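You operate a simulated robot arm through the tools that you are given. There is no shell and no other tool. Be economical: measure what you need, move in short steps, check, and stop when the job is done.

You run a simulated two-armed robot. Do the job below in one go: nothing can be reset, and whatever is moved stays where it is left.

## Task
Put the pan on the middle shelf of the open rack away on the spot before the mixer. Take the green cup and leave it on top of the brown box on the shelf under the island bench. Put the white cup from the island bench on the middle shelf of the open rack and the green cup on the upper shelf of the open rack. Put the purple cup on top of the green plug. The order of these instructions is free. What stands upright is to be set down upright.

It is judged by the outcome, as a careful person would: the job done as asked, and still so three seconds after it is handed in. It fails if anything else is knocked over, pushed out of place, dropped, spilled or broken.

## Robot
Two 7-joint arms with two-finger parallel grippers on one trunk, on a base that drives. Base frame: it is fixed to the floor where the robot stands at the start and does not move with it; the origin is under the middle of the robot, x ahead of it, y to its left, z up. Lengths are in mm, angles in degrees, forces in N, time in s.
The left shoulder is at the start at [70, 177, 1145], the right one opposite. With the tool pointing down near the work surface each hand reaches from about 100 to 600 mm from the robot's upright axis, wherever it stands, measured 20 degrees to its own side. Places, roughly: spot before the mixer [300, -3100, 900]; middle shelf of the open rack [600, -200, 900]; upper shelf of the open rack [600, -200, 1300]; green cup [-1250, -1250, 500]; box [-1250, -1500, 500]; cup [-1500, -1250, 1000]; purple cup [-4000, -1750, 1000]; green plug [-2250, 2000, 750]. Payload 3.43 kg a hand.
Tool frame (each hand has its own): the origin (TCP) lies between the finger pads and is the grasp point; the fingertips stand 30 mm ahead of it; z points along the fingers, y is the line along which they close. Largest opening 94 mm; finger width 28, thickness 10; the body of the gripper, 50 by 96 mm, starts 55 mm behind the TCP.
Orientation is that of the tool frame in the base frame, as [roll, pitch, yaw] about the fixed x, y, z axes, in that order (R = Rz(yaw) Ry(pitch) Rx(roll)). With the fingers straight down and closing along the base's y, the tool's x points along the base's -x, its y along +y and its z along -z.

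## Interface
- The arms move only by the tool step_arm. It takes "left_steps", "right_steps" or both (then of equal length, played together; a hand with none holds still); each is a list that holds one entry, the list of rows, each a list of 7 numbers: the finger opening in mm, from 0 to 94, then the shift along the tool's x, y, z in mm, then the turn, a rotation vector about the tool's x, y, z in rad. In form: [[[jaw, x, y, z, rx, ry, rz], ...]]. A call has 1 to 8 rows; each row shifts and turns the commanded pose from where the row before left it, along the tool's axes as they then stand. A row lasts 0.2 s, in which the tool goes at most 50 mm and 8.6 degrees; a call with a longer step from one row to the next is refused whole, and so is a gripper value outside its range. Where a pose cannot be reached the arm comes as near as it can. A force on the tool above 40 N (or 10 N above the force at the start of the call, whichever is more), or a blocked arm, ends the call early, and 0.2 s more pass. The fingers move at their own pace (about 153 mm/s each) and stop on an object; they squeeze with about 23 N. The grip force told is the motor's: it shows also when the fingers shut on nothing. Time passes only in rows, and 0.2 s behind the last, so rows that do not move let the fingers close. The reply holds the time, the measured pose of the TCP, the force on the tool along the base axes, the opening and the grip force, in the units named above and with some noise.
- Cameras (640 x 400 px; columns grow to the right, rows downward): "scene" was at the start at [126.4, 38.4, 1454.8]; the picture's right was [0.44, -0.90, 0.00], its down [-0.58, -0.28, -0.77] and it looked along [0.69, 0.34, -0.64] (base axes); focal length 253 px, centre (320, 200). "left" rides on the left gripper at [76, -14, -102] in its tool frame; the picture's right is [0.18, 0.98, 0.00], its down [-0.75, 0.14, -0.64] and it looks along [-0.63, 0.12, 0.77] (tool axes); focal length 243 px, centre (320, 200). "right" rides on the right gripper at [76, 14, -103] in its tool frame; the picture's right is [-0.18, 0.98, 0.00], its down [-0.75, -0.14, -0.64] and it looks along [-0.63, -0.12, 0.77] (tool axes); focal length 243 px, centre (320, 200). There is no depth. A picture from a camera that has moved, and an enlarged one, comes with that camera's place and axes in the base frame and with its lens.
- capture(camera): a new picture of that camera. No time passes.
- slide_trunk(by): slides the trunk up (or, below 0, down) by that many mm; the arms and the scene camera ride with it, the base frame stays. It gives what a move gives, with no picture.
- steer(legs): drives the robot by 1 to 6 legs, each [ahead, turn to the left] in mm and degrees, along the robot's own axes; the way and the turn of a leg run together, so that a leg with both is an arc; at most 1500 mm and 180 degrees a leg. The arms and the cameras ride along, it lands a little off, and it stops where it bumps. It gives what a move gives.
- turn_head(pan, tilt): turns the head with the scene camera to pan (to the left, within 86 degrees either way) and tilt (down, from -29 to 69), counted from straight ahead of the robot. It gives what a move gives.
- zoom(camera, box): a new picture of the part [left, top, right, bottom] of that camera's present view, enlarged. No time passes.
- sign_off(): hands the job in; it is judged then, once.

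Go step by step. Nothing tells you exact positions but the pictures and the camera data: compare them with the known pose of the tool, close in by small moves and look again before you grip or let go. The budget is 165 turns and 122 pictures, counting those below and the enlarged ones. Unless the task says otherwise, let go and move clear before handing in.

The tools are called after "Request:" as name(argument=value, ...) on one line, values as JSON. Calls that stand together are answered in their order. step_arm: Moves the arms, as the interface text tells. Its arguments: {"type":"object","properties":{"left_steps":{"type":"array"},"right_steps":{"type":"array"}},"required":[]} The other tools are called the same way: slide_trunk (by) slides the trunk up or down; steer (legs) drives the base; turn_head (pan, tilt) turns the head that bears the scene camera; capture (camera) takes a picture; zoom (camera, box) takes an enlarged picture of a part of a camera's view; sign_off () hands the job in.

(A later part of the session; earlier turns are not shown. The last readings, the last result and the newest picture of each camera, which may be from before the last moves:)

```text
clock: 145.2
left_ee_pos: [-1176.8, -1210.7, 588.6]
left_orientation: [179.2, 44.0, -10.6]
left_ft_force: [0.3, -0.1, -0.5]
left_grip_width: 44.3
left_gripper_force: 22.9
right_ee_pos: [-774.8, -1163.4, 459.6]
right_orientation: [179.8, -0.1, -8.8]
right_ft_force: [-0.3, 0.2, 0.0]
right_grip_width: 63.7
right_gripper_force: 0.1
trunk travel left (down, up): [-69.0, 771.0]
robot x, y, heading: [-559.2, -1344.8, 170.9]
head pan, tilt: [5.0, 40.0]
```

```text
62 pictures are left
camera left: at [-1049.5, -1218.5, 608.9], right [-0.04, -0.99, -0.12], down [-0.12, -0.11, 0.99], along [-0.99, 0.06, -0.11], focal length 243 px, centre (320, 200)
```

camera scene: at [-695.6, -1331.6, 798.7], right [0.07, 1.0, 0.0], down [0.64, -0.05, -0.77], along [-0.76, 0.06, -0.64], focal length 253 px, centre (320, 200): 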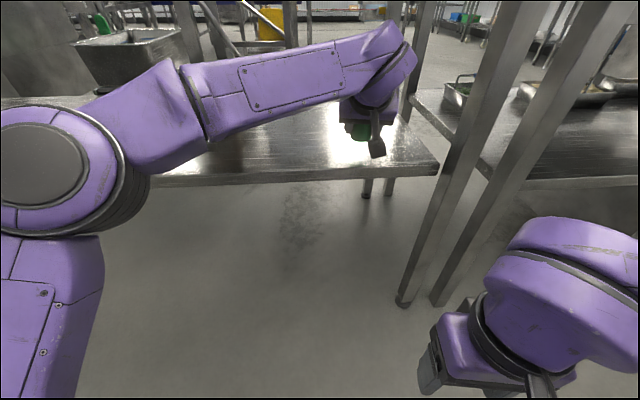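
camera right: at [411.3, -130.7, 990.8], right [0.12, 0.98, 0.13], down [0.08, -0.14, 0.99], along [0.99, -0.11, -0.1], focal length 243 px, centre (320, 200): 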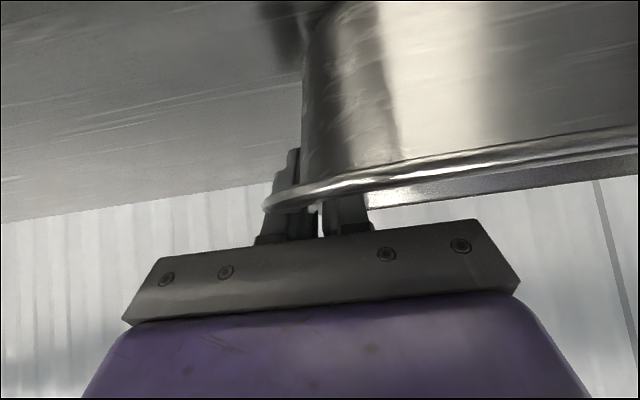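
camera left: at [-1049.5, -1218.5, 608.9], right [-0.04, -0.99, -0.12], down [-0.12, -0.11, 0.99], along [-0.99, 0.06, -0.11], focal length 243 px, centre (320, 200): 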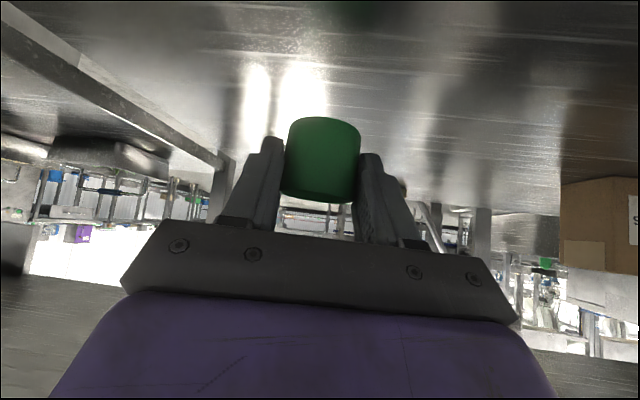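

Request:
step_arm(left_steps=[[[20, 7, 0, 7.2, 0, 0, 0], [20, 7, 0, 7.2, 0, 0, 0], [20, 6, 0, 6.2, 0, 0, 0], [20, 2.4, 0, 2.4, 0, 0, 0], [20, 0, 0, 0, 0, 0, 0]]])

```text
clock: 146.4
left_ee_pos: [-1176.5, -1211.2, 557.8]
left_orientation: [179.3, 44.2, -10.7]
left_ft_force: [-1.3, -0.1, 4.9]
left_grip_width: 44.3
left_gripper_force: 23.0
right_ee_pos: [-773.1, -1162.9, 459.7]
right_orientation: [179.9, -0.1, -8.8]
right_ft_force: [1.1, 1.0, -0.4]
right_grip_width: 63.8
right_gripper_force: 0.2
trunk travel left (down, up): [-69.0, 771.0]
robot x, y, heading: [-561.8, -1350.0, 170.9]
head pan, tilt: [5.0, 40.0]
```

The cup is down. I'll release it, retract, and flatten the tool to about 75° from vertical.

Request:
step_arm(left_steps=[[[50, 0, 0, 0, 0, 0, 0], [94, 0, 0, 0, 0, 0, 0], [94, 0, 0, 0, 0, 0, 0], [94, -4, 0, -4, 0, 0, 0], [94, 21, 0, -20, 0, 0, 0], [94, 21, 0, -20, 0, 0, 0], [94, 21, 0, -20, 0, 0, 0], [94, 21, 0, -20, 0, 0, 0]]])

Request:
step_arm(left_steps=[[[94, 0, 0, 0, 0, -0.135, 0], [94, 0, 0, 0, 0, -0.135, 0], [94, 0, 0, 0, 0, -0.135, 0], [94, 0, 0, 0, 0, -0.135, 0]]])

Request:
capture(camera="scene")

Request:
capture(camera="left")

```text
clock: 148.2
left_ee_pos: [-1061.2, -1234.6, 562.0]
left_orientation: [179.3, 44.0, -10.7]
left_ft_force: [-0.2, -0.2, -0.9]
left_grip_width: 94.2
left_gripper_force: 0.0
right_ee_pos: [-774.5, -1164.1, 460.9]
right_orientation: [179.8, -0.1, -8.8]
right_ft_force: [0.0, -0.4, -0.1]
right_grip_width: 64.1
right_gripper_force: 0.0
trunk travel left (down, up): [-69.0, 771.0]
robot x, y, heading: [-565.1, -1347.1, 170.9]
head pan, tilt: [5.0, 40.0]
```

```text
clock: 149.2
left_ee_pos: [-1060.9, -1234.1, 562.4]
left_orientation: [178.2, 75.1, -12.1]
left_ft_force: [0.3, 0.0, 1.1]
left_grip_width: 93.9
left_gripper_force: 0.0
right_ee_pos: [-774.1, -1164.2, 459.6]
right_orientation: [179.9, 0.0, -8.8]
right_ft_force: [0.3, 1.1, 0.6]
right_grip_width: 63.8
right_gripper_force: 0.1
trunk travel left (down, up): [-69.0, 771.0]
robot x, y, heading: [-555.4, -1343.3, 170.8]
head pan, tilt: [5.0, 40.0]
```

```text
61 pictures are left
camera scene: at [-695.5, -1331.6, 798.6], right [0.07, 1.0, 0.0], down [0.64, -0.05, -0.77], along [-0.76, 0.06, -0.64], focal length 253 px, centre (320, 200)
```

scene: 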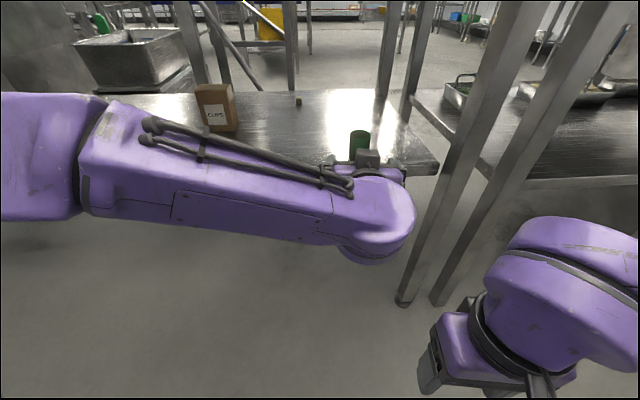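

```text
60 pictures are left
camera left: at [-942.1, -1239.6, 514.2], right [-0.13, -0.98, -0.17], down [0.4, -0.21, 0.89], along [-0.91, 0.05, 0.41], focal length 243 px, centre (320, 200)
```

left: 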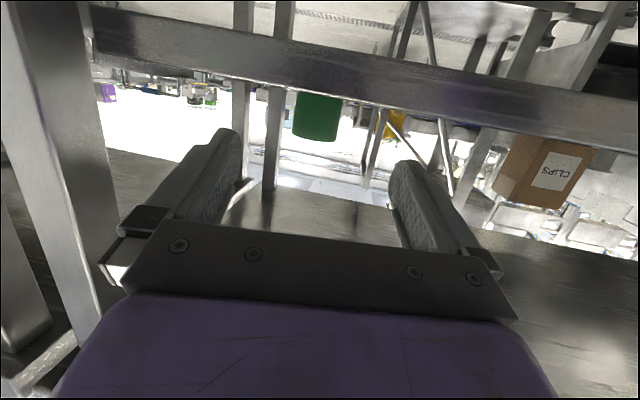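

The view is clear and the cup is centred. I'll lower slightly, advance, and close on it.

Request:
step_arm(left_steps=[[[94, 12.6, 1, 3.3, 0, 0, 0], [94, -10.3, 0, 38.7, 0, 0, 0], [94, -10.3, 0, 38.7, 0, 0, 0], [94, -10.3, 0, 38.7, 0, 0, 0], [70, 0, 0, 0, 0, 0, 0], [45, 0, 0, 0, 0, 0, 0], [20, 0, 0, 0, 0, 0, 0], [20, 0, 0, 0, 0, 0, 0]]])

Request:
zoom(camera="scene", box=[260, 100, 452, 220])

```text
clock: 151.0
left_ee_pos: [-1180.7, -1213.5, 548.9]
left_orientation: [177.9, 75.0, -12.4]
left_ft_force: [-0.5, -0.8, 0.5]
left_grip_width: 44.8
left_gripper_force: 22.9
right_ee_pos: [-773.6, -1164.5, 459.7]
right_orientation: [179.9, -0.1, -8.8]
right_ft_force: [-0.4, -0.1, 0.0]
right_grip_width: 64.1
right_gripper_force: 0.0
trunk travel left (down, up): [-69.0, 771.0]
robot x, y, heading: [-560.6, -1344.0, 170.8]
head pan, tilt: [5.0, 40.0]
```

```text
3.33 times, centred on (356, 160) of scene
camera zoom: at [-695.5, -1331.5, 798.6], right [0.07, 1.0, 0.0], down [0.64, -0.05, -0.77], along [-0.76, 0.06, -0.64], focal length 844 px, centre (200, 333)
```

zoom: 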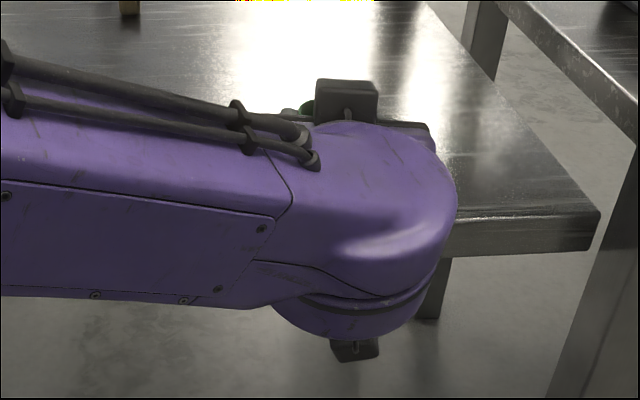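

The cup is gripped with the flat tool. I'll lift a bit, back out, raise the hand and aim at the box.

Request:
step_arm(left_steps=[[[20, -20, 0, -5, 0, 0, 0], [20, -20, 0, -5, 0, 0, 0]]])

Request:
steer(legs=[[-150, 0]])

Request:
step_arm(left_steps=[[[20, -26, 0, -7, 0, 0, 0], [20, -26, 0, -7, 0, 0, 0], [20, -26, 0, -7, 0, 0, 0]]])

Request:
steer(legs=[[0, 21.5]])

Request:
turn_head(pan=0, tilt=25)

Request:
capture(camera="scene")

```text
clock: 151.6
left_ee_pos: [-1183.3, -1211.1, 588.4]
left_orientation: [177.9, 75.0, -12.2]
left_ft_force: [-0.6, -0.7, -0.7]
left_grip_width: 44.7
left_gripper_force: 23.4
right_ee_pos: [-773.3, -1164.0, 459.6]
right_orientation: [179.7, -0.1, -8.7]
right_ft_force: [0.2, 0.0, 0.2]
right_grip_width: 64.3
right_gripper_force: 0.1
trunk travel left (down, up): [-69.0, 771.0]
robot x, y, heading: [-565.4, -1342.8, 170.7]
head pan, tilt: [5.0, 40.0]
```

```text
clock: 153.0
left_ee_pos: [-1034.9, -1233.4, 588.4]
left_orientation: [178.0, 74.9, -12.5]
left_ft_force: [-0.2, -0.5, 0.0]
left_grip_width: 44.7
left_gripper_force: 23.0
right_ee_pos: [-626.0, -1186.9, 459.7]
right_orientation: [179.9, -0.1, -9.1]
right_ft_force: [-0.3, -0.7, -0.9]
right_grip_width: 63.8
right_gripper_force: 0.1
trunk travel left (down, up): [-69.0, 771.0]
robot x, y, heading: [-411.7, -1370.4, 170.4]
head pan, tilt: [5.0, 40.0]
```

```text
clock: 153.8
left_ee_pos: [-1037.4, -1232.7, 669.8]
left_orientation: [177.9, 74.9, -12.4]
left_ft_force: [-0.5, 0.0, 0.2]
left_grip_width: 44.9
left_gripper_force: 22.9
right_ee_pos: [-626.4, -1186.5, 459.5]
right_orientation: [179.8, -0.1, -9.1]
right_ft_force: [0.4, 0.3, -0.2]
right_grip_width: 63.9
right_gripper_force: 0.1
trunk travel left (down, up): [-69.0, 771.0]
robot x, y, heading: [-411.2, -1370.1, 170.5]
head pan, tilt: [5.0, 40.0]
```

```text
clock: 155.3
left_ee_pos: [-1044.2, -1475.3, 669.5]
left_orientation: [178.1, 75.0, 9.4]
left_ft_force: [-0.4, -0.6, 0.1]
left_grip_width: 44.5
left_gripper_force: 22.5
right_ee_pos: [-679.3, -1279.2, 459.2]
right_orientation: [179.8, -0.1, 12.6]
right_ft_force: [-0.3, -0.6, -0.7]
right_grip_width: 63.9
right_gripper_force: 0.1
trunk travel left (down, up): [-69.0, 771.0]
robot x, y, heading: [-419.2, -1367.8, -167.7]
head pan, tilt: [5.0, 40.0]
```

```text
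clock: 156.1
left_ee_pos: [-1044.7, -1474.5, 669.0]
left_orientation: [177.9, 74.9, 9.5]
left_ft_force: [-0.1, -0.1, 0.0]
left_grip_width: 44.5
left_gripper_force: 22.7
right_ee_pos: [-678.2, -1279.2, 460.1]
right_orientation: [179.8, -0.1, 12.7]
right_ft_force: [0.4, 0.7, -0.1]
right_grip_width: 64.0
right_gripper_force: 0.0
trunk travel left (down, up): [-69.0, 771.0]
robot x, y, heading: [-417.4, -1371.1, -167.7]
head pan, tilt: [0.0, 25.0]
```

```text
58 pictures are left
camera scene: at [-553.1, -1400.3, 821.9], right [-0.21, 0.98, 0.0], down [0.41, 0.09, -0.91], along [-0.88, -0.19, -0.42], focal length 253 px, centre (320, 200)
```

scene: 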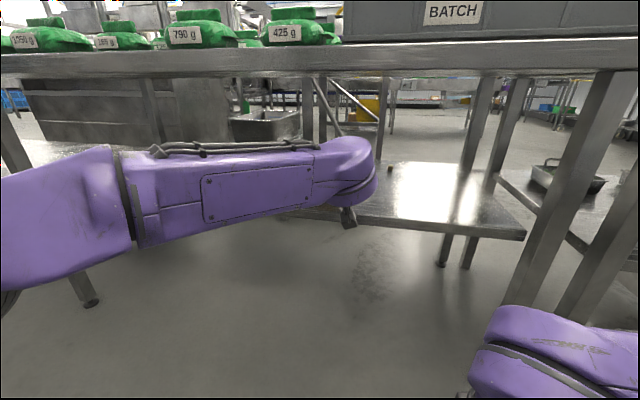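

Request:
capture(camera="left")

```text
57 pictures are left
camera left: at [-929.2, -1436.6, 621.8], right [0.24, -0.96, -0.17], down [0.44, -0.05, 0.9], along [-0.86, -0.29, 0.41], focal length 243 px, centre (320, 200)
```

left: 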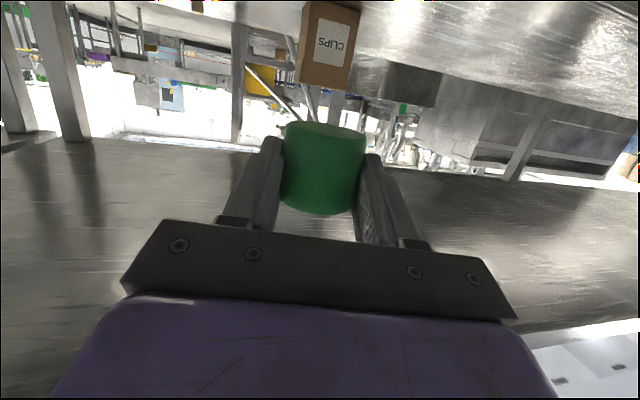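

The box top is at z≈619 with its centre near (−1336, −1542). The raised cup clears it by about 20 mm. I'll drive closer and check.

Request:
steer(legs=[[225, 0]])

Request:
capture(camera="left")

Request:
capture(camera="scene")

```text
clock: 157.8
left_ee_pos: [-1265.9, -1517.5, 669.5]
left_orientation: [177.9, 74.9, 8.9]
left_ft_force: [0.7, 0.6, -0.9]
left_grip_width: 44.5
left_gripper_force: 23.4
right_ee_pos: [-898.9, -1324.8, 460.2]
right_orientation: [179.8, -0.2, 12.3]
right_ft_force: [0.4, 0.3, 1.0]
right_grip_width: 63.8
right_gripper_force: 0.0
trunk travel left (down, up): [-69.0, 771.0]
robot x, y, heading: [-632.0, -1418.4, -167.8]
head pan, tilt: [0.0, 25.0]
```

```text
56 pictures are left
camera left: at [-1151.1, -1480.7, 621.8], right [0.23, -0.96, -0.17], down [0.44, -0.05, 0.9], along [-0.87, -0.28, 0.41], focal length 243 px, centre (320, 200)
```

left: 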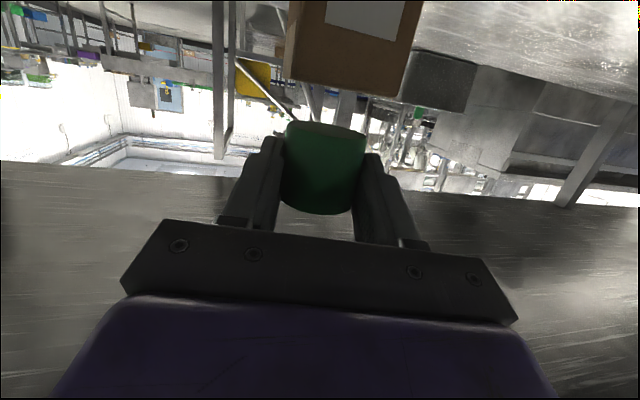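

```text
55 pictures are left
camera scene: at [-774.8, -1447.1, 821.9], right [-0.21, 0.98, 0.0], down [0.41, 0.09, -0.91], along [-0.89, -0.19, -0.42], focal length 253 px, centre (320, 200)
```

scene: 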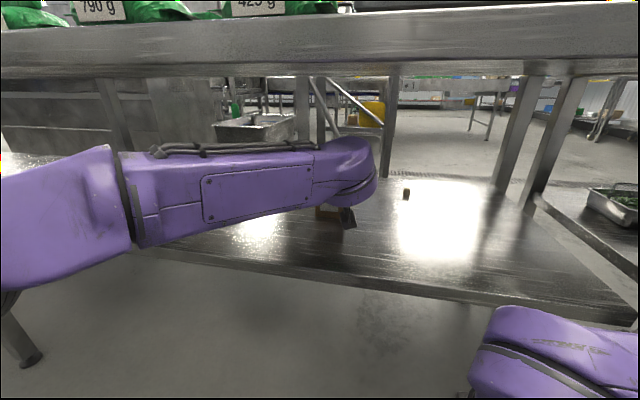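

Request:
step_arm(left_steps=[[[20, -8.3, 5.5, 31.1, 0, 0, 0], [20, -8.3, 5.5, 31.1, 0, 0, 0], [20, 6, 0, 1.6, 0, 0, 0], [20, 6, 0, 1.6, 0, 0, 0]]])

Request:
capture(camera="left")

Request:
zoom(camera="scene", box=[260, 120, 420, 220])

```text
clock: 158.8
left_ee_pos: [-1327.1, -1541.7, 655.4]
left_orientation: [177.9, 75.0, 8.8]
left_ft_force: [-0.2, 0.4, -0.1]
left_grip_width: 44.1
left_gripper_force: 23.1
right_ee_pos: [-899.3, -1324.1, 460.6]
right_orientation: [179.8, 0.0, 12.2]
right_ft_force: [0.7, 0.3, 0.1]
right_grip_width: 64.2
right_gripper_force: 0.1
trunk travel left (down, up): [-69.0, 771.0]
robot x, y, heading: [-633.4, -1417.1, -167.9]
head pan, tilt: [0.0, 25.0]
```

```text
54 pictures are left
camera left: at [-1212.3, -1503.4, 607.6], right [0.23, -0.96, -0.17], down [0.44, -0.05, 0.9], along [-0.87, -0.28, 0.41], focal length 243 px, centre (320, 200)
```

left: 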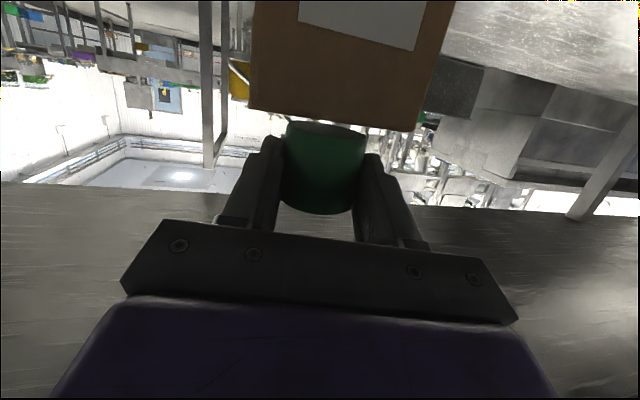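

```text
4.00 times, centred on (340, 170) of scene
camera zoom: at [-774.8, -1447.1, 821.9], right [-0.21, 0.98, 0.0], down [0.41, 0.09, -0.91], along [-0.89, -0.19, -0.42], focal length 1013 px, centre (240, 320)
```

zoom: 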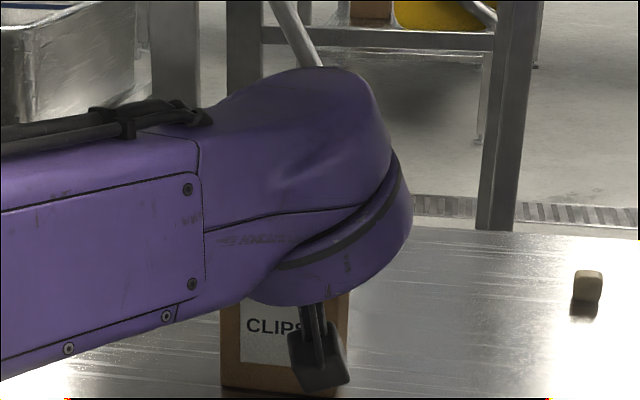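

The cup is centred over the box. I'll lower the last millimetres.

Request:
step_arm(left_steps=[[[20, 2.5, 0, 0.65, 0, 0, 0], [20, 2, 0, 0.5, 0, 0, 0], [20, 0, 0, 0, 0, 0, 0]]])

Request:
capture(camera="left")

```text
clock: 159.6
left_ee_pos: [-1327.5, -1540.9, 651.8]
left_orientation: [177.8, 74.8, 8.8]
left_ft_force: [-1.1, -0.2, -0.2]
left_grip_width: 44.3
left_gripper_force: 22.5
right_ee_pos: [-899.3, -1323.9, 459.8]
right_orientation: [179.9, -0.1, 12.3]
right_ft_force: [0.1, -1.2, -1.0]
right_grip_width: 64.0
right_gripper_force: 0.1
trunk travel left (down, up): [-69.0, 771.0]
robot x, y, heading: [-634.4, -1416.0, -168.0]
head pan, tilt: [0.0, 25.0]
```

```text
52 pictures are left
camera left: at [-1212.6, -1503.4, 604.0], right [0.23, -0.96, -0.17], down [0.44, -0.05, 0.9], along [-0.87, -0.28, 0.41], focal length 243 px, centre (320, 200)
```

left: 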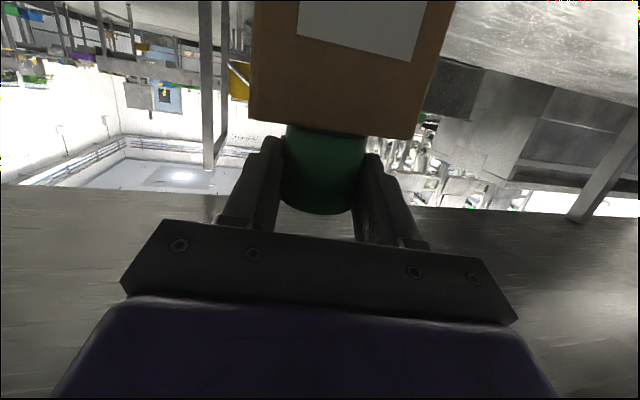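

Request:
step_arm(left_steps=[[[20, 2, 0, 0.5, 0, 0, 0], [20, 0, 0, 0, 0, 0, 0]]])

Request:
step_arm(left_steps=[[[20, 1.5, 0, 0.4, 0, 0, 0], [20, 0, 0, 0, 0, 0, 0]]])

```text
clock: 160.2
left_ee_pos: [-1327.1, -1541.6, 649.8]
left_orientation: [178.1, 75.1, 8.9]
left_ft_force: [0.5, 0.1, -0.3]
left_grip_width: 44.3
left_gripper_force: 23.0
right_ee_pos: [-900.5, -1324.1, 459.9]
right_orientation: [179.8, 0.0, 12.3]
right_ft_force: [-0.1, 0.2, -0.2]
right_grip_width: 64.1
right_gripper_force: 0.2
trunk travel left (down, up): [-69.0, 771.0]
robot x, y, heading: [-633.5, -1417.5, -167.8]
head pan, tilt: [0.0, 25.0]
```

```text
clock: 160.8
left_ee_pos: [-1325.6, -1541.6, 648.5]
left_orientation: [177.9, 75.0, 9.1]
left_ft_force: [0.1, 0.9, -0.2]
left_grip_width: 44.5
left_gripper_force: 22.6
right_ee_pos: [-899.4, -1324.4, 459.4]
right_orientation: [179.7, -0.1, 12.3]
right_ft_force: [0.3, -0.4, -0.1]
right_grip_width: 63.9
right_gripper_force: 0.1
trunk travel left (down, up): [-69.0, 771.0]
robot x, y, heading: [-632.6, -1417.9, -168.0]
head pan, tilt: [0.0, 25.0]
```

Request:
step_arm(left_steps=[[[20, 1.5, 0, 0.4, 0, 0, 0], [20, 0, 0, 0, 0, 0, 0]]])

Request:
step_arm(left_steps=[[[20, 1.2, 0, 0.3, 0, 0, 0], [20, 0, 0, 0, 0, 0, 0]]])

Request:
capture(camera="left")

```text
clock: 161.4
left_ee_pos: [-1326.7, -1541.3, 647.8]
left_orientation: [177.9, 75.2, 8.9]
left_ft_force: [-0.5, 0.5, 4.1]
left_grip_width: 44.3
left_gripper_force: 22.9
right_ee_pos: [-898.8, -1325.5, 459.3]
right_orientation: [179.8, 0.0, 12.4]
right_ft_force: [0.4, 0.0, 0.4]
right_grip_width: 64.0
right_gripper_force: 0.2
trunk travel left (down, up): [-69.0, 771.0]
robot x, y, heading: [-635.9, -1417.9, -168.2]
head pan, tilt: [0.0, 25.0]
```

```text
clock: 162.0
left_ee_pos: [-1327.5, -1541.7, 648.0]
left_orientation: [178.0, 75.1, 9.0]
left_ft_force: [-0.8, -1.4, 9.1]
left_grip_width: 44.2
left_gripper_force: 23.1
right_ee_pos: [-898.3, -1323.8, 460.3]
right_orientation: [179.8, 0.0, 12.3]
right_ft_force: [0.1, 0.1, 0.8]
right_grip_width: 64.2
right_gripper_force: 0.0
trunk travel left (down, up): [-69.0, 771.0]
robot x, y, heading: [-637.7, -1419.0, -168.1]
head pan, tilt: [0.0, 25.0]
```

```text
51 pictures are left
camera left: at [-1212.1, -1504.0, 599.7], right [0.23, -0.96, -0.17], down [0.44, -0.05, 0.89], along [-0.86, -0.28, 0.41], focal length 243 px, centre (320, 200)
```

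left: 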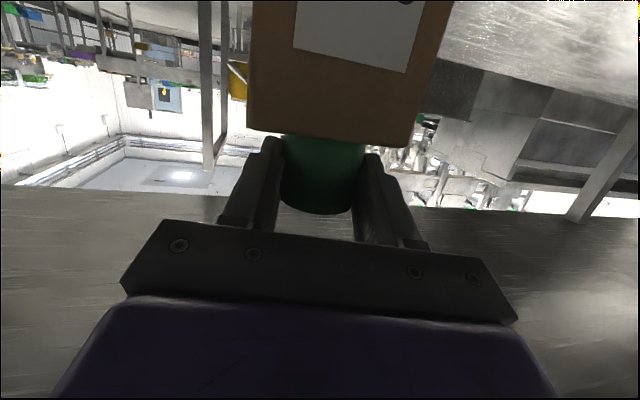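

Contact made. I'll release gently and withdraw straight back.

Request:
step_arm(left_steps=[[[20, -0.9, 0, -0.2, 0, 0, 0], [48, 0, 0, 0, 0, 0, 0], [60, 0, 0, 0, 0, 0, 0], [80, 0, 0, 0, 0, 0, 0], [80, 0, 0, 0, 0, 0, 0], [80, 6, 0, -24, 0, 0, 0], [80, 8.5, 0, -32, 0, 0, 0], [80, 8.5, 0, -32, 0, 0, 0]]])

Request:
capture(camera="left")

```text
clock: 163.8
left_ee_pos: [-1239.6, -1520.3, 646.1]
left_orientation: [178.0, 75.0, 9.0]
left_ft_force: [0.9, 0.0, 0.2]
left_grip_width: 80.0
left_gripper_force: 0.1
right_ee_pos: [-899.0, -1325.5, 459.4]
right_orientation: [179.9, 0.0, 12.3]
right_ft_force: [0.6, 0.4, -0.3]
right_grip_width: 64.1
right_gripper_force: 0.1
trunk travel left (down, up): [-69.0, 771.0]
robot x, y, heading: [-634.2, -1416.9, -168.3]
head pan, tilt: [0.0, 25.0]
```

```text
50 pictures are left
camera left: at [-1125.1, -1483.9, 598.5], right [0.23, -0.96, -0.17], down [0.44, -0.05, 0.9], along [-0.87, -0.28, 0.41], focal length 243 px, centre (320, 200)
```

left: 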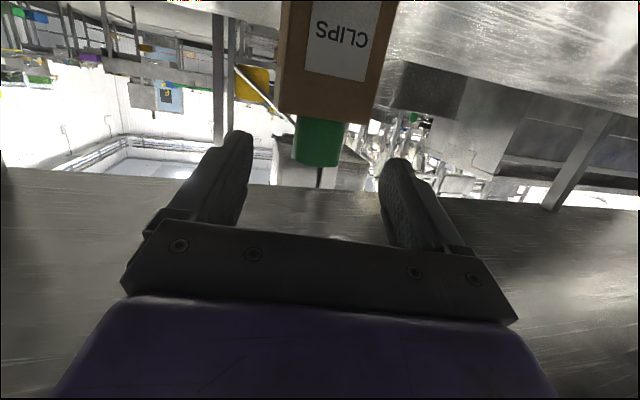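

The green cup stands on the box. I'll back out, raise the trunk, and drive north toward the gap around the island.

Request:
steer(legs=[[-290, 0]])

Request:
slide_trunk(by=390)

Request:
slide_trunk(by=370)

Request:
steer(legs=[[0, -100], [1400, 0]])

Request:
turn_head(pan=40, tilt=20)

Request:
capture(camera="scene")

```text
clock: 165.8
left_ee_pos: [-956.1, -1464.7, 645.9]
left_orientation: [178.0, 75.0, 9.3]
left_ft_force: [0.1, 0.1, 0.4]
left_grip_width: 80.0
left_gripper_force: 0.2
right_ee_pos: [-617.1, -1265.5, 459.5]
right_orientation: [179.8, -0.2, 12.7]
right_ft_force: [-0.1, -0.9, -0.4]
right_grip_width: 64.1
right_gripper_force: 0.1
trunk travel left (down, up): [-69.0, 771.0]
robot x, y, heading: [-353.2, -1355.5, -167.5]
head pan, tilt: [0.0, 25.0]
```

```text
clock: 169.6
left_ee_pos: [-957.2, -1463.9, 1037.6]
left_orientation: [178.0, 75.0, 9.3]
left_ft_force: [0.3, 0.1, 0.4]
left_grip_width: 80.1
left_gripper_force: 0.1
right_ee_pos: [-616.9, -1265.3, 850.0]
right_orientation: [179.8, -0.1, 12.6]
right_ft_force: [-1.2, 0.6, -0.4]
right_grip_width: 64.3
right_gripper_force: 0.0
trunk travel left (down, up): [-459.0, 381.0]
robot x, y, heading: [-351.3, -1357.3, -167.7]
head pan, tilt: [0.0, 25.0]
```

```text
clock: 173.1
left_ee_pos: [-956.2, -1464.5, 1406.0]
left_orientation: [177.9, 75.0, 9.4]
left_ft_force: [0.4, -0.6, 0.2]
left_grip_width: 79.9
left_gripper_force: 0.0
right_ee_pos: [-615.8, -1265.2, 1220.9]
right_orientation: [179.8, -0.1, 12.8]
right_ft_force: [-0.2, -0.9, 0.4]
right_grip_width: 63.8
right_gripper_force: 0.1
trunk travel left (down, up): [-829.0, 11.0]
robot x, y, heading: [-351.9, -1355.2, -167.6]
head pan, tilt: [0.0, 25.0]
```

```text
clock: 184.3
left_ee_pos: [-386.9, 637.1, 1406.6]
left_orientation: [177.9, 75.0, -90.8]
left_ft_force: [-0.4, -1.1, 0.3]
left_grip_width: 80.1
left_gripper_force: 0.1
right_ee_pos: [-251.8, 268.8, 1219.6]
right_orientation: [179.7, -0.1, -87.5]
right_ft_force: [-1.3, -0.9, 0.4]
right_grip_width: 64.1
right_gripper_force: 0.1
trunk travel left (down, up): [-829.0, 11.0]
robot x, y, heading: [-389.4, 21.4, 92.4]
head pan, tilt: [0.0, 25.0]
```

```text
clock: 185.4
left_ee_pos: [-386.5, 636.9, 1407.9]
left_orientation: [177.8, 75.0, -91.0]
left_ft_force: [0.1, 0.1, -0.1]
left_grip_width: 80.1
left_gripper_force: 0.1
right_ee_pos: [-251.9, 268.0, 1219.4]
right_orientation: [179.9, -0.2, -87.5]
right_ft_force: [0.3, -0.3, 0.1]
right_grip_width: 64.0
right_gripper_force: 0.0
trunk travel left (down, up): [-829.0, 11.0]
robot x, y, heading: [-387.1, 21.3, 92.5]
head pan, tilt: [40.0, 20.0]
```

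```text
49 pictures are left
camera scene: at [-453.7, 143.8, 1590.0], right [0.74, 0.67, 0.0], down [0.23, -0.25, -0.94], along [-0.63, 0.7, -0.34], focal length 253 px, centre (320, 200)
```

scene: 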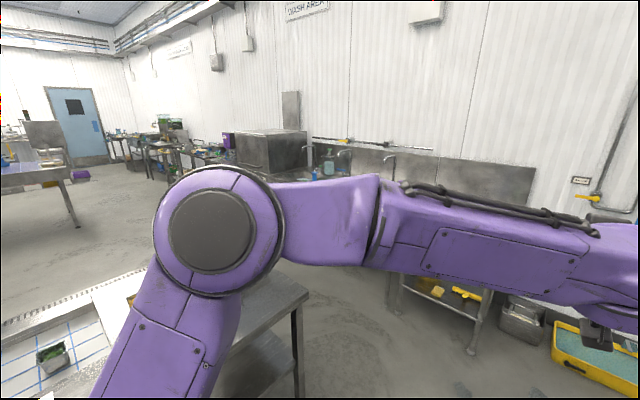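

The corridor lies between y≈730 and y≈1800. I'll drive to y≈1250, turn west and go to x≈−2250 to see the plug and the far side.

Request:
steer(legs=[[1220, -2], [0, 90], [1500, 0], [200, 0]])

Request:
turn_head(pan=-80, tilt=35)

Request:
capture(camera="scene")

Request:
turn_head(pan=15, tilt=20)

Request:
capture(camera="scene")

```text
clock: 203.7
left_ee_pos: [-2747.8, 1296.5, 1408.4]
left_orientation: [178.0, 75.1, -4.6]
left_ft_force: [0.2, -0.1, -0.1]
left_grip_width: 79.8
left_gripper_force: 0.0
right_ee_pos: [-2372.0, 1407.3, 1221.0]
right_orientation: [179.7, 0.1, -1.3]
right_ft_force: [1.0, -0.2, 0.2]
right_grip_width: 63.9
right_gripper_force: 0.1
trunk travel left (down, up): [-829.0, 11.0]
robot x, y, heading: [-2139.6, 1257.1, 178.5]
head pan, tilt: [40.0, 20.0]
```

```text
clock: 205.7
left_ee_pos: [-2753.2, 1296.3, 1406.6]
left_orientation: [178.1, 75.0, -4.6]
left_ft_force: [1.0, -0.4, 0.1]
left_grip_width: 80.0
left_gripper_force: 0.1
right_ee_pos: [-2376.0, 1406.8, 1220.1]
right_orientation: [179.8, -0.2, -1.2]
right_ft_force: [-0.6, 0.5, -0.9]
right_grip_width: 63.9
right_gripper_force: 0.0
trunk travel left (down, up): [-829.0, 11.0]
robot x, y, heading: [-2138.1, 1256.3, 178.7]
head pan, tilt: [-80.0, 35.0]
```

```text
48 pictures are left
camera scene: at [-2203.8, 1343.2, 1566.2], right [0.99, 0.15, 0.0], down [0.09, -0.57, -0.82], along [-0.12, 0.81, -0.57], focal length 253 px, centre (320, 200)
```

scene: 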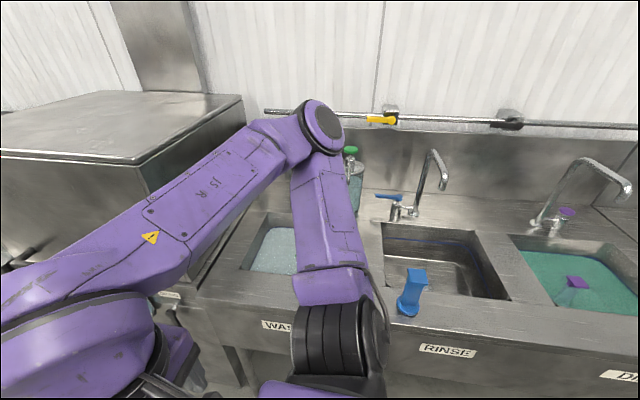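

```text
clock: 207.4
left_ee_pos: [-2752.3, 1296.2, 1406.2]
left_orientation: [178.0, 75.0, -4.6]
left_ft_force: [0.2, 0.6, 1.1]
left_grip_width: 80.2
left_gripper_force: 0.0
right_ee_pos: [-2375.1, 1407.3, 1219.3]
right_orientation: [179.8, -0.1, -1.2]
right_ft_force: [-0.1, -0.2, -0.5]
right_grip_width: 64.1
right_gripper_force: 0.1
trunk travel left (down, up): [-829.0, 11.0]
robot x, y, heading: [-2140.3, 1254.2, 178.4]
head pan, tilt: [15.0, 20.0]
```

```text
47 pictures are left
camera scene: at [-2281.2, 1234.5, 1590.0], right [-0.23, 0.97, 0.0], down [0.33, 0.08, -0.94], along [-0.91, -0.22, -0.34], focal length 253 px, centre (320, 200)
```

scene: 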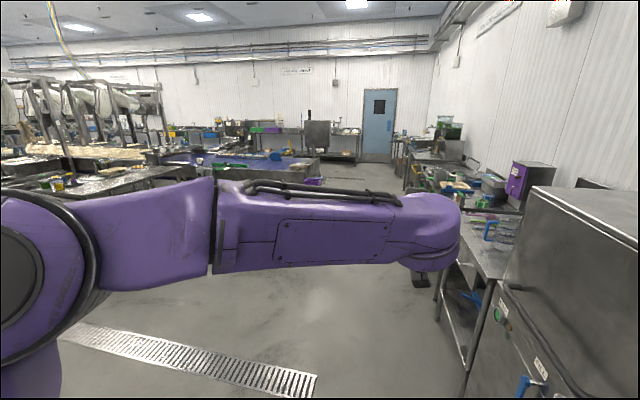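

Wash, rinse and dip sinks line the wall here. I'll bring the left hand to a compact tool-down pose, which is better for driving, seeing and cup grasping.

Request:
step_arm(left_steps=[[[80, 0, 0, 0, 0, 0.145, 0], [80, 0, 0, 0, 0, 0.145, 0], [80, 0, 0, 0, 0, 0.145, 0], [80, 0, 0, 0, 0, 0.145, 0], [80, 0, 0, 0, 0, 0.145, 0], [80, 0, 0, 0, 0, 0.145, 0], [80, 0, 0, 0, 0, 0.145, 0], [80, 0, 0, 0, 0, 0.145, 0]]])

Request:
step_arm(left_steps=[[[80, 0, 0, 0, 0, 0.145, 0], [80, 28, 28, 28, 0, 0, 0], [80, 28, 28, 28, 0, 0, 0], [80, 28, 28, 28, 0, 0, 0], [80, 28, 28, 28, 0, 0, 0], [80, 28, 28, 28, 0, 0, 0], [80, 28, 28, 28, 0, 0, 0]]])

Request:
turn_head(pan=20, tilt=20)

Request:
capture(camera="scene")

```text
clock: 209.2
left_ee_pos: [-2732.2, 1260.3, 1384.2]
left_orientation: [179.4, 21.7, 0.1]
left_ft_force: [0.2, -0.2, -0.4]
left_grip_width: 79.9
left_gripper_force: 0.1
left hand out of reach, approached as far as the arm can: row 6, 7, 8
right_ee_pos: [-2375.4, 1405.7, 1219.0]
right_orientation: [179.9, -0.1, -1.3]
right_ft_force: [0.3, 0.1, 0.0]
right_grip_width: 63.8
right_gripper_force: 0.0
trunk travel left (down, up): [-829.0, 11.0]
robot x, y, heading: [-2141.1, 1252.4, 178.5]
head pan, tilt: [15.0, 20.0]
```

```text
clock: 210.8
left_ee_pos: [-2633.0, 1089.8, 1165.8]
left_orientation: [179.5, 21.7, 0.2]
left_ft_force: [-0.8, 0.8, -0.3]
left_grip_width: 80.4
left_gripper_force: 0.0
left hand out of reach, approached as far as the arm can: row 1
right_ee_pos: [-2374.5, 1405.8, 1220.6]
right_orientation: [179.9, -0.1, -1.2]
right_ft_force: [-0.5, -0.6, -0.1]
right_grip_width: 64.0
right_gripper_force: 0.0
trunk travel left (down, up): [-829.0, 11.0]
robot x, y, heading: [-2141.3, 1254.7, 178.5]
head pan, tilt: [15.0, 20.0]
```

```text
clock: 211.5
left_ee_pos: [-2634.0, 1092.2, 1166.5]
left_orientation: [179.3, 21.8, -0.1]
left_ft_force: [-0.3, -0.1, -0.4]
left_grip_width: 80.1
left_gripper_force: 0.0
right_ee_pos: [-2374.8, 1405.5, 1219.7]
right_orientation: [179.9, -0.1, -1.2]
right_ft_force: [-0.2, 0.9, -0.9]
right_grip_width: 64.1
right_gripper_force: 0.1
trunk travel left (down, up): [-829.0, 11.0]
robot x, y, heading: [-2140.1, 1249.4, 178.4]
head pan, tilt: [20.0, 20.0]
```

```text
46 pictures are left
camera scene: at [-2278.9, 1225.8, 1590.0], right [-0.32, 0.95, 0.0], down [0.32, 0.11, -0.94], along [-0.89, -0.3, -0.34], focal length 253 px, centre (320, 200)
```

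scene: 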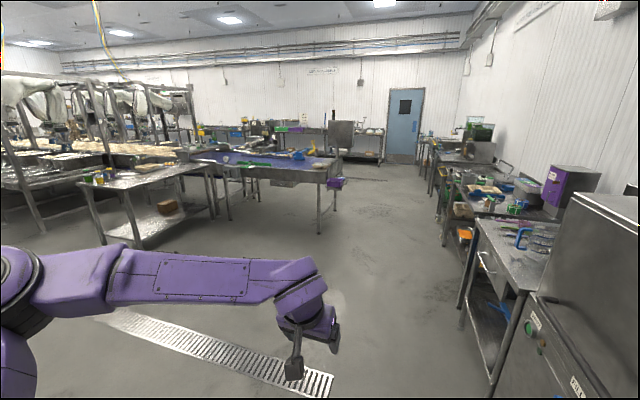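

Request:
zoom(camera="scene", box=[60, 145, 220, 245])

```text
4.00 times, centred on (140, 195) of scene
camera zoom: at [-2278.9, 1225.8, 1590.0], right [-0.32, 0.95, 0.0], down [0.32, 0.11, -0.94], along [-0.89, -0.3, -0.34], focal length 1013 px, centre (1040, 220)
```

zoom: 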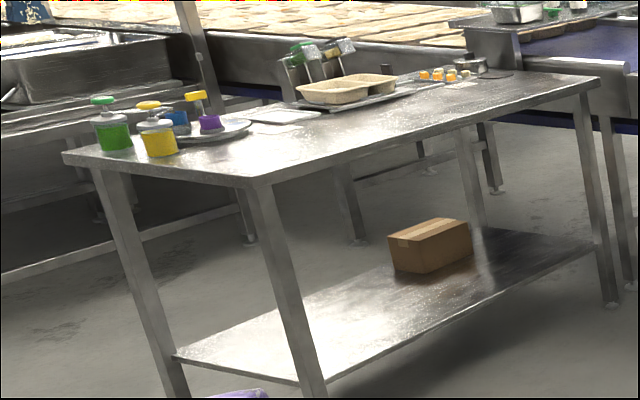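

The purple cup stands on a round plate on the far steel table, near (−4044, −1712), next to some jars. I'll drive there.

Request:
steer(legs=[[0, 69.5], [1500, 0], [1440, 0], [0, -68]])

Request:
turn_head(pan=0, tilt=30)

Request:
capture(camera="scene")

```text
clock: 231.6
left_ee_pos: [-3902.9, -1516.8, 1165.7]
left_orientation: [179.4, 21.8, -4.0]
left_ft_force: [-0.8, 0.0, 0.2]
left_grip_width: 79.8
left_gripper_force: 0.1
right_ee_pos: [-3623.9, -1220.4, 1218.7]
right_orientation: [179.8, -0.1, -5.3]
right_ft_force: [0.2, 1.1, -0.1]
right_grip_width: 64.2
right_gripper_force: 0.1
trunk travel left (down, up): [-829.0, 11.0]
robot x, y, heading: [-3403.0, -1389.5, 174.1]
head pan, tilt: [20.0, 20.0]
```

```text
clock: 232.4
left_ee_pos: [-3904.4, -1515.6, 1166.0]
left_orientation: [179.3, 21.8, -4.0]
left_ft_force: [-0.2, 0.3, 0.7]
left_grip_width: 79.8
left_gripper_force: 0.0
right_ee_pos: [-3623.7, -1219.7, 1219.4]
right_orientation: [179.9, -0.1, -5.3]
right_ft_force: [-0.9, 0.1, -0.2]
right_grip_width: 64.1
right_gripper_force: 0.1
trunk travel left (down, up): [-829.0, 11.0]
robot x, y, heading: [-3401.8, -1389.2, 174.3]
head pan, tilt: [0.0, 30.0]
```

```text
44 pictures are left
camera scene: at [-3540.5, -1374.5, 1574.0], right [0.1, 1.0, 0.0], down [0.5, -0.05, -0.87], along [-0.86, 0.08, -0.5], focal length 253 px, centre (320, 200)
```

scene: 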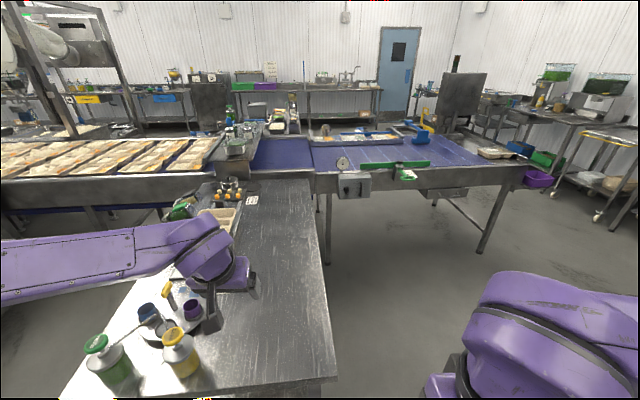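

I see the purple cup on a carousel plate with a blue cup beside it and two jars in front. I'll zoom for detail before choosing the approach.

Request:
zoom(camera="scene", box=[70, 260, 262, 380])

```text
3.33 times, centred on (166, 320) of scene
camera zoom: at [-3540.5, -1374.5, 1574.0], right [0.1, 1.0, 0.0], down [0.5, -0.05, -0.87], along [-0.86, 0.08, -0.5], focal length 844 px, centre (833, -200)
```

zoom: 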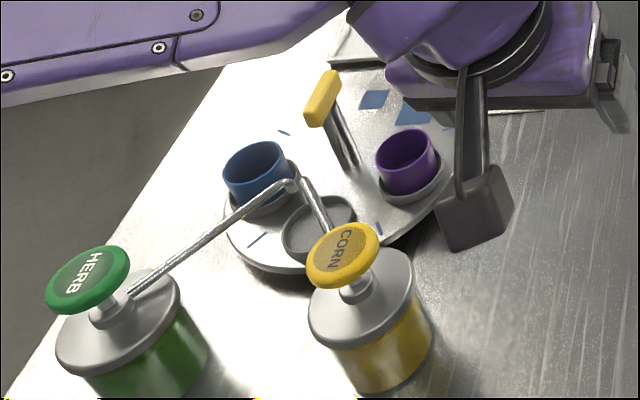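

The purple cup (about 50 mm wide) sits in a holder, with a post to its south and jar spouts to its east. I'll set the left tool vertical and turn it so the camera side faces north.

Request:
step_arm(left_steps=[[[80, 0, 0, 0, 0, 0.127, 0], [80, 0, 0, 0, 0, 0.127, 0], [80, 0, 0, 0, 0, 0.127, 0], [80, 0, 0, 0, 0, 0, -0.14], [80, 0, 0, 0, 0, 0, -0.14], [80, 0, 0, 0, 0, 0, -0.14], [80, 0, 0, 0, 0, 0, -0.14], [80, 0, 0, 0, 0, 0, -0.14]]])

Request:
steer(legs=[[0, 17]])

Request:
step_arm(left_steps=[[[80, 0, 0, 0, 0, 0, -0.14], [80, 0, 0, 0, 0, 0, -0.14], [80, 0, 0, 0, 0, 0, -0.14], [80, 0, 0, 0, 0, 0, -0.14]]])

Request:
capture(camera="left")

```text
clock: 234.2
left_ee_pos: [-3904.3, -1515.9, 1167.1]
left_orientation: [179.6, 0.4, 36.4]
left_ft_force: [-0.2, 0.8, 0.3]
left_grip_width: 79.9
left_gripper_force: 0.1
right_ee_pos: [-3624.4, -1220.9, 1219.2]
right_orientation: [179.8, -0.1, -5.4]
right_ft_force: [0.3, 0.3, 1.3]
right_grip_width: 64.0
right_gripper_force: 0.1
trunk travel left (down, up): [-829.0, 11.0]
robot x, y, heading: [-3400.9, -1385.2, 174.5]
head pan, tilt: [0.0, 30.0]
```

```text
clock: 235.6
left_ee_pos: [-3846.4, -1654.7, 1166.7]
left_orientation: [179.5, 0.3, 53.0]
left_ft_force: [-0.3, 0.1, 0.3]
left_grip_width: 79.9
left_gripper_force: 0.0
right_ee_pos: [-3663.6, -1290.4, 1219.3]
right_orientation: [179.8, -0.1, 11.4]
right_ft_force: [0.3, 0.2, 0.5]
right_grip_width: 64.1
right_gripper_force: 0.0
trunk travel left (down, up): [-829.0, 11.0]
robot x, y, heading: [-3401.2, -1389.9, -168.9]
head pan, tilt: [0.0, 30.0]
```

```text
clock: 236.6
left_ee_pos: [-3846.9, -1655.4, 1166.2]
left_orientation: [179.8, 0.5, 85.1]
left_ft_force: [0.0, -0.1, -0.3]
left_grip_width: 80.0
left_gripper_force: 0.1
right_ee_pos: [-3663.1, -1291.6, 1219.1]
right_orientation: [179.8, -0.2, 11.4]
right_ft_force: [0.9, 0.1, -1.5]
right_grip_width: 64.0
right_gripper_force: 0.1
trunk travel left (down, up): [-829.0, 11.0]
robot x, y, heading: [-3397.3, -1391.5, -168.7]
head pan, tilt: [0.0, 30.0]
```

```text
42 pictures are left
camera left: at [-3854.1, -1576.1, 1268.0], right [0.99, 0.1, 0.0], down [0.08, -0.76, 0.65], along [0.07, -0.65, -0.76], focal length 243 px, centre (320, 200)
```

left: 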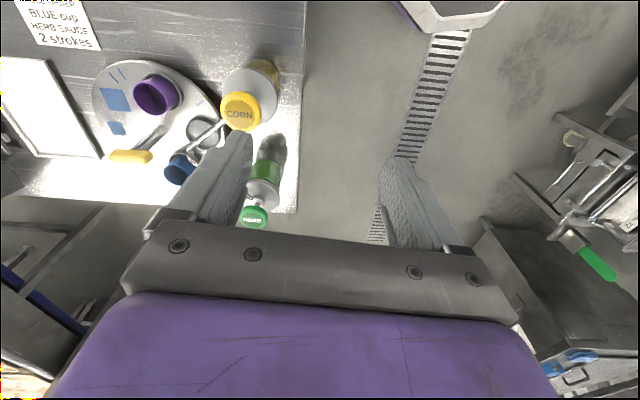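

The tool turned fine and I get a clear top view: the cup is at about (−4045, −1694). I'll drive 140 mm nearer and cover the rest with the arm.

Request:
steer(legs=[[140, 0]])

```text
clock: 237.8
left_ee_pos: [-3976.6, -1680.2, 1167.3]
left_orientation: [-180.0, 0.6, 85.0]
left_ft_force: [0.4, 0.1, 0.4]
left_grip_width: 80.1
left_gripper_force: 0.0
right_ee_pos: [-3792.9, -1315.5, 1221.4]
right_orientation: [179.9, 0.0, 11.4]
right_ft_force: [-0.1, 0.2, 1.2]
right_grip_width: 63.8
right_gripper_force: 0.1
trunk travel left (down, up): [-829.0, 11.0]
robot x, y, heading: [-3533.0, -1415.8, -168.9]
head pan, tilt: [0.0, 30.0]
```

Request:
step_arm(left_steps=[[[80, -9.8, -33.5, 0, 0, 0, 0], [80, -9.8, -33.5, 0, 0, 0, 0], [80, 0, 0, 40, 0, 0, 0], [80, 0, 0, 40, 0, 0, 0], [80, 0, 0, 0, 0, 0, 0]]])

Request:
capture(camera="left")

```text
clock: 239.1
left_ee_pos: [-4047.6, -1692.6, 1087.0]
left_orientation: [179.8, 0.7, 84.9]
left_ft_force: [0.6, -0.1, -0.3]
left_grip_width: 80.2
left_gripper_force: 0.1
right_ee_pos: [-3793.8, -1316.3, 1219.7]
right_orientation: [179.7, -0.1, 11.3]
right_ft_force: [-0.4, 0.0, 0.2]
right_grip_width: 63.9
right_gripper_force: 0.1
trunk travel left (down, up): [-829.0, 11.0]
robot x, y, heading: [-3534.5, -1413.9, -169.0]
head pan, tilt: [0.0, 30.0]
```

```text
41 pictures are left
camera left: at [-4053.8, -1613.7, 1187.3], right [1.0, 0.1, 0.0], down [0.07, -0.76, 0.65], along [0.06, -0.65, -0.76], focal length 243 px, centre (320, 200)
```

left: 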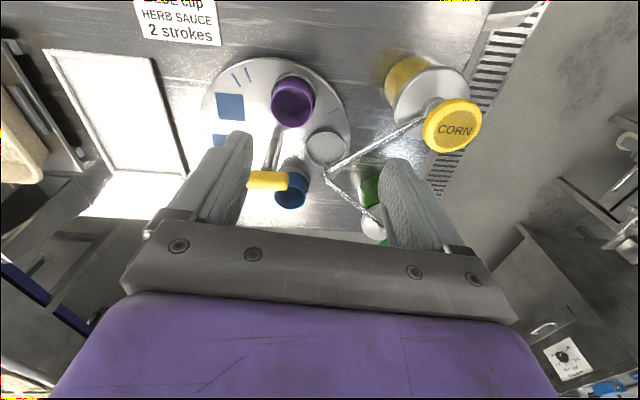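

Combining views, the cup rim is lower than assumed (z≈915), with its centre near (−4074, −1704). I'll shift over it, descend part-way and recheck.

Request:
step_arm(left_steps=[[[80, -13, -25.5, 0, 0, 0, 0], [80, 0, 0, 40, 0, 0, 0], [80, 0, 0, 40, 0, 0, 0], [80, 0, 0, 0, 0, 0, 0]]])

Request:
capture(camera="left")

```text
clock: 240.1
left_ee_pos: [-4073.7, -1705.1, 1007.4]
left_orientation: [179.9, 0.5, 85.0]
left_ft_force: [0.2, -0.1, -0.1]
left_grip_width: 80.2
left_gripper_force: 0.1
right_ee_pos: [-3795.3, -1316.4, 1220.6]
right_orientation: [179.8, -0.1, 11.5]
right_ft_force: [-0.3, 0.2, 0.7]
right_grip_width: 64.1
right_gripper_force: 0.1
trunk travel left (down, up): [-829.0, 11.0]
robot x, y, heading: [-3529.7, -1416.1, -169.0]
head pan, tilt: [0.0, 30.0]
```

```text
40 pictures are left
camera left: at [-4080.8, -1625.6, 1108.2], right [1.0, 0.1, 0.0], down [0.07, -0.76, 0.65], along [0.06, -0.65, -0.76], focal length 243 px, centre (320, 200)
```

left: 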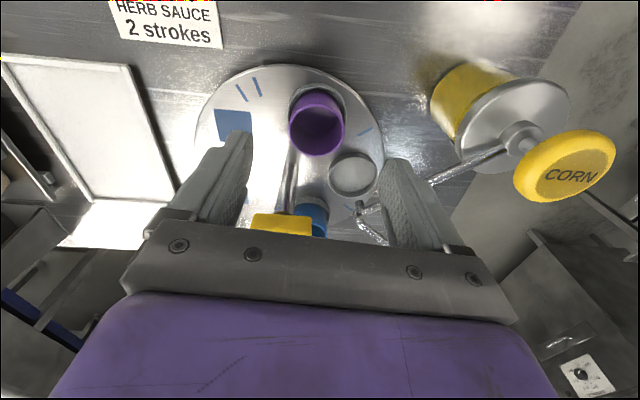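

Aligned, and the post and spouts are clear. Descending and gripping.

Request:
step_arm(left_steps=[[[80, 0, -2, 40, 0, 0, 0], [80, 0, 0, 40, 0, 0, 0], [80, 0, 0, 14, 0, 0, 0], [80, 0, 0, 0, 0, 0, 0]]])

Request:
capture(camera="left")

```text
clock: 241.1
left_ee_pos: [-4076.1, -1709.4, 912.9]
left_orientation: [180.0, 0.6, 85.0]
left_ft_force: [-0.3, -0.9, 6.3]
left_grip_width: 80.0
left_gripper_force: 0.0
right_ee_pos: [-3793.1, -1316.0, 1220.8]
right_orientation: [179.8, 0.0, 11.5]
right_ft_force: [-0.2, 0.3, -0.1]
right_grip_width: 63.9
right_gripper_force: 0.2
trunk travel left (down, up): [-829.0, 11.0]
robot x, y, heading: [-3532.6, -1421.1, -169.2]
head pan, tilt: [0.0, 30.0]
```

```text
39 pictures are left
camera left: at [-4082.7, -1629.7, 1015.0], right [1.0, 0.1, 0.0], down [0.07, -0.76, 0.65], along [0.06, -0.65, -0.76], focal length 243 px, centre (320, 200)
```

left: 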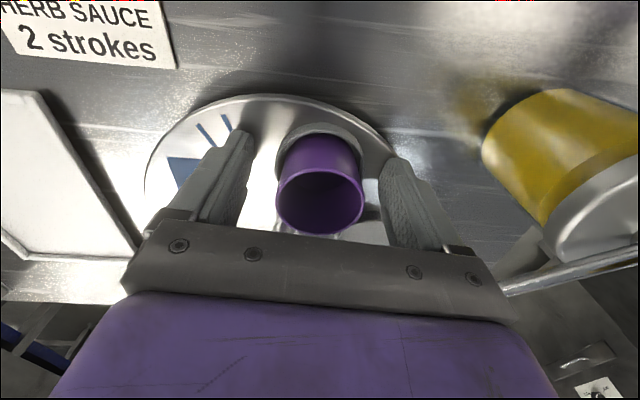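

Request:
step_arm(left_steps=[[[80, 0, 0, -5, 0, 0, 0], [65, 0, 0, 0, 0, 0, 0], [50, 0, 0, 0, 0, 0, 0], [35, 0, 0, 0, 0, 0, 0], [25, 0, 0, 0, 0, 0, 0], [25, 0, 0, 0, 0, 0, 0]]])

Request:
step_arm(left_steps=[[[25, 0, 0, -20, 0, 0, 0], [25, 0, 0, -40, 0, 0, 0], [25, 0, 0, -40, 0, 0, 0], [25, 0, 0, -40, 0, 0, 0], [25, 0, 0, -40, 0, 0, 0], [25, 0, 0, -30, 0, 0, 0]]])

Request:
capture(camera="left")

```text
clock: 242.4
left_ee_pos: [-4074.3, -1709.6, 920.4]
left_orientation: [180.0, 0.6, 85.0]
left_ft_force: [-0.7, -8.5, 8.7]
left_grip_width: 47.4
left_gripper_force: 19.1
right_ee_pos: [-3793.9, -1317.9, 1220.1]
right_orientation: [179.9, 0.1, 11.4]
right_ft_force: [-0.1, -0.9, 0.0]
right_grip_width: 63.7
right_gripper_force: 0.1
trunk travel left (down, up): [-829.0, 11.0]
robot x, y, heading: [-3535.3, -1419.5, -169.0]
head pan, tilt: [0.0, 30.0]
```

```text
clock: 243.8
left_ee_pos: [-4076.3, -1705.1, 1129.0]
left_orientation: [179.9, 0.5, 85.0]
left_ft_force: [-0.3, 0.7, -0.6]
left_grip_width: 44.7
left_gripper_force: 23.6
right_ee_pos: [-3795.3, -1317.5, 1219.7]
right_orientation: [179.7, -0.2, 11.4]
right_ft_force: [-0.8, -0.7, 0.2]
right_grip_width: 64.0
right_gripper_force: 0.0
trunk travel left (down, up): [-829.0, 11.0]
robot x, y, heading: [-3530.8, -1417.5, -169.2]
head pan, tilt: [0.0, 30.0]
```

```text
38 pictures are left
camera left: at [-4084.0, -1627.2, 1230.3], right [1.0, 0.1, 0.0], down [0.07, -0.76, 0.65], along [0.06, -0.65, -0.76], focal length 243 px, centre (320, 200)
```

left: 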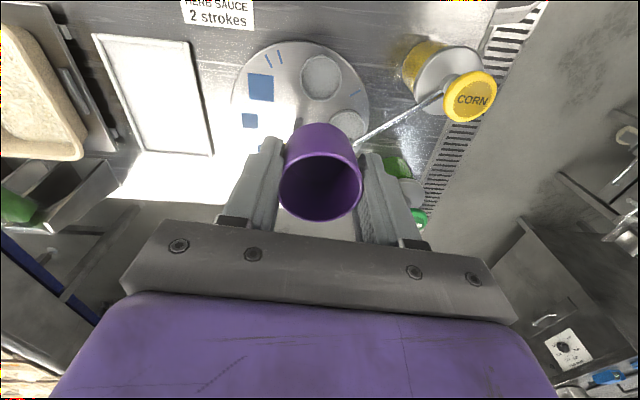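

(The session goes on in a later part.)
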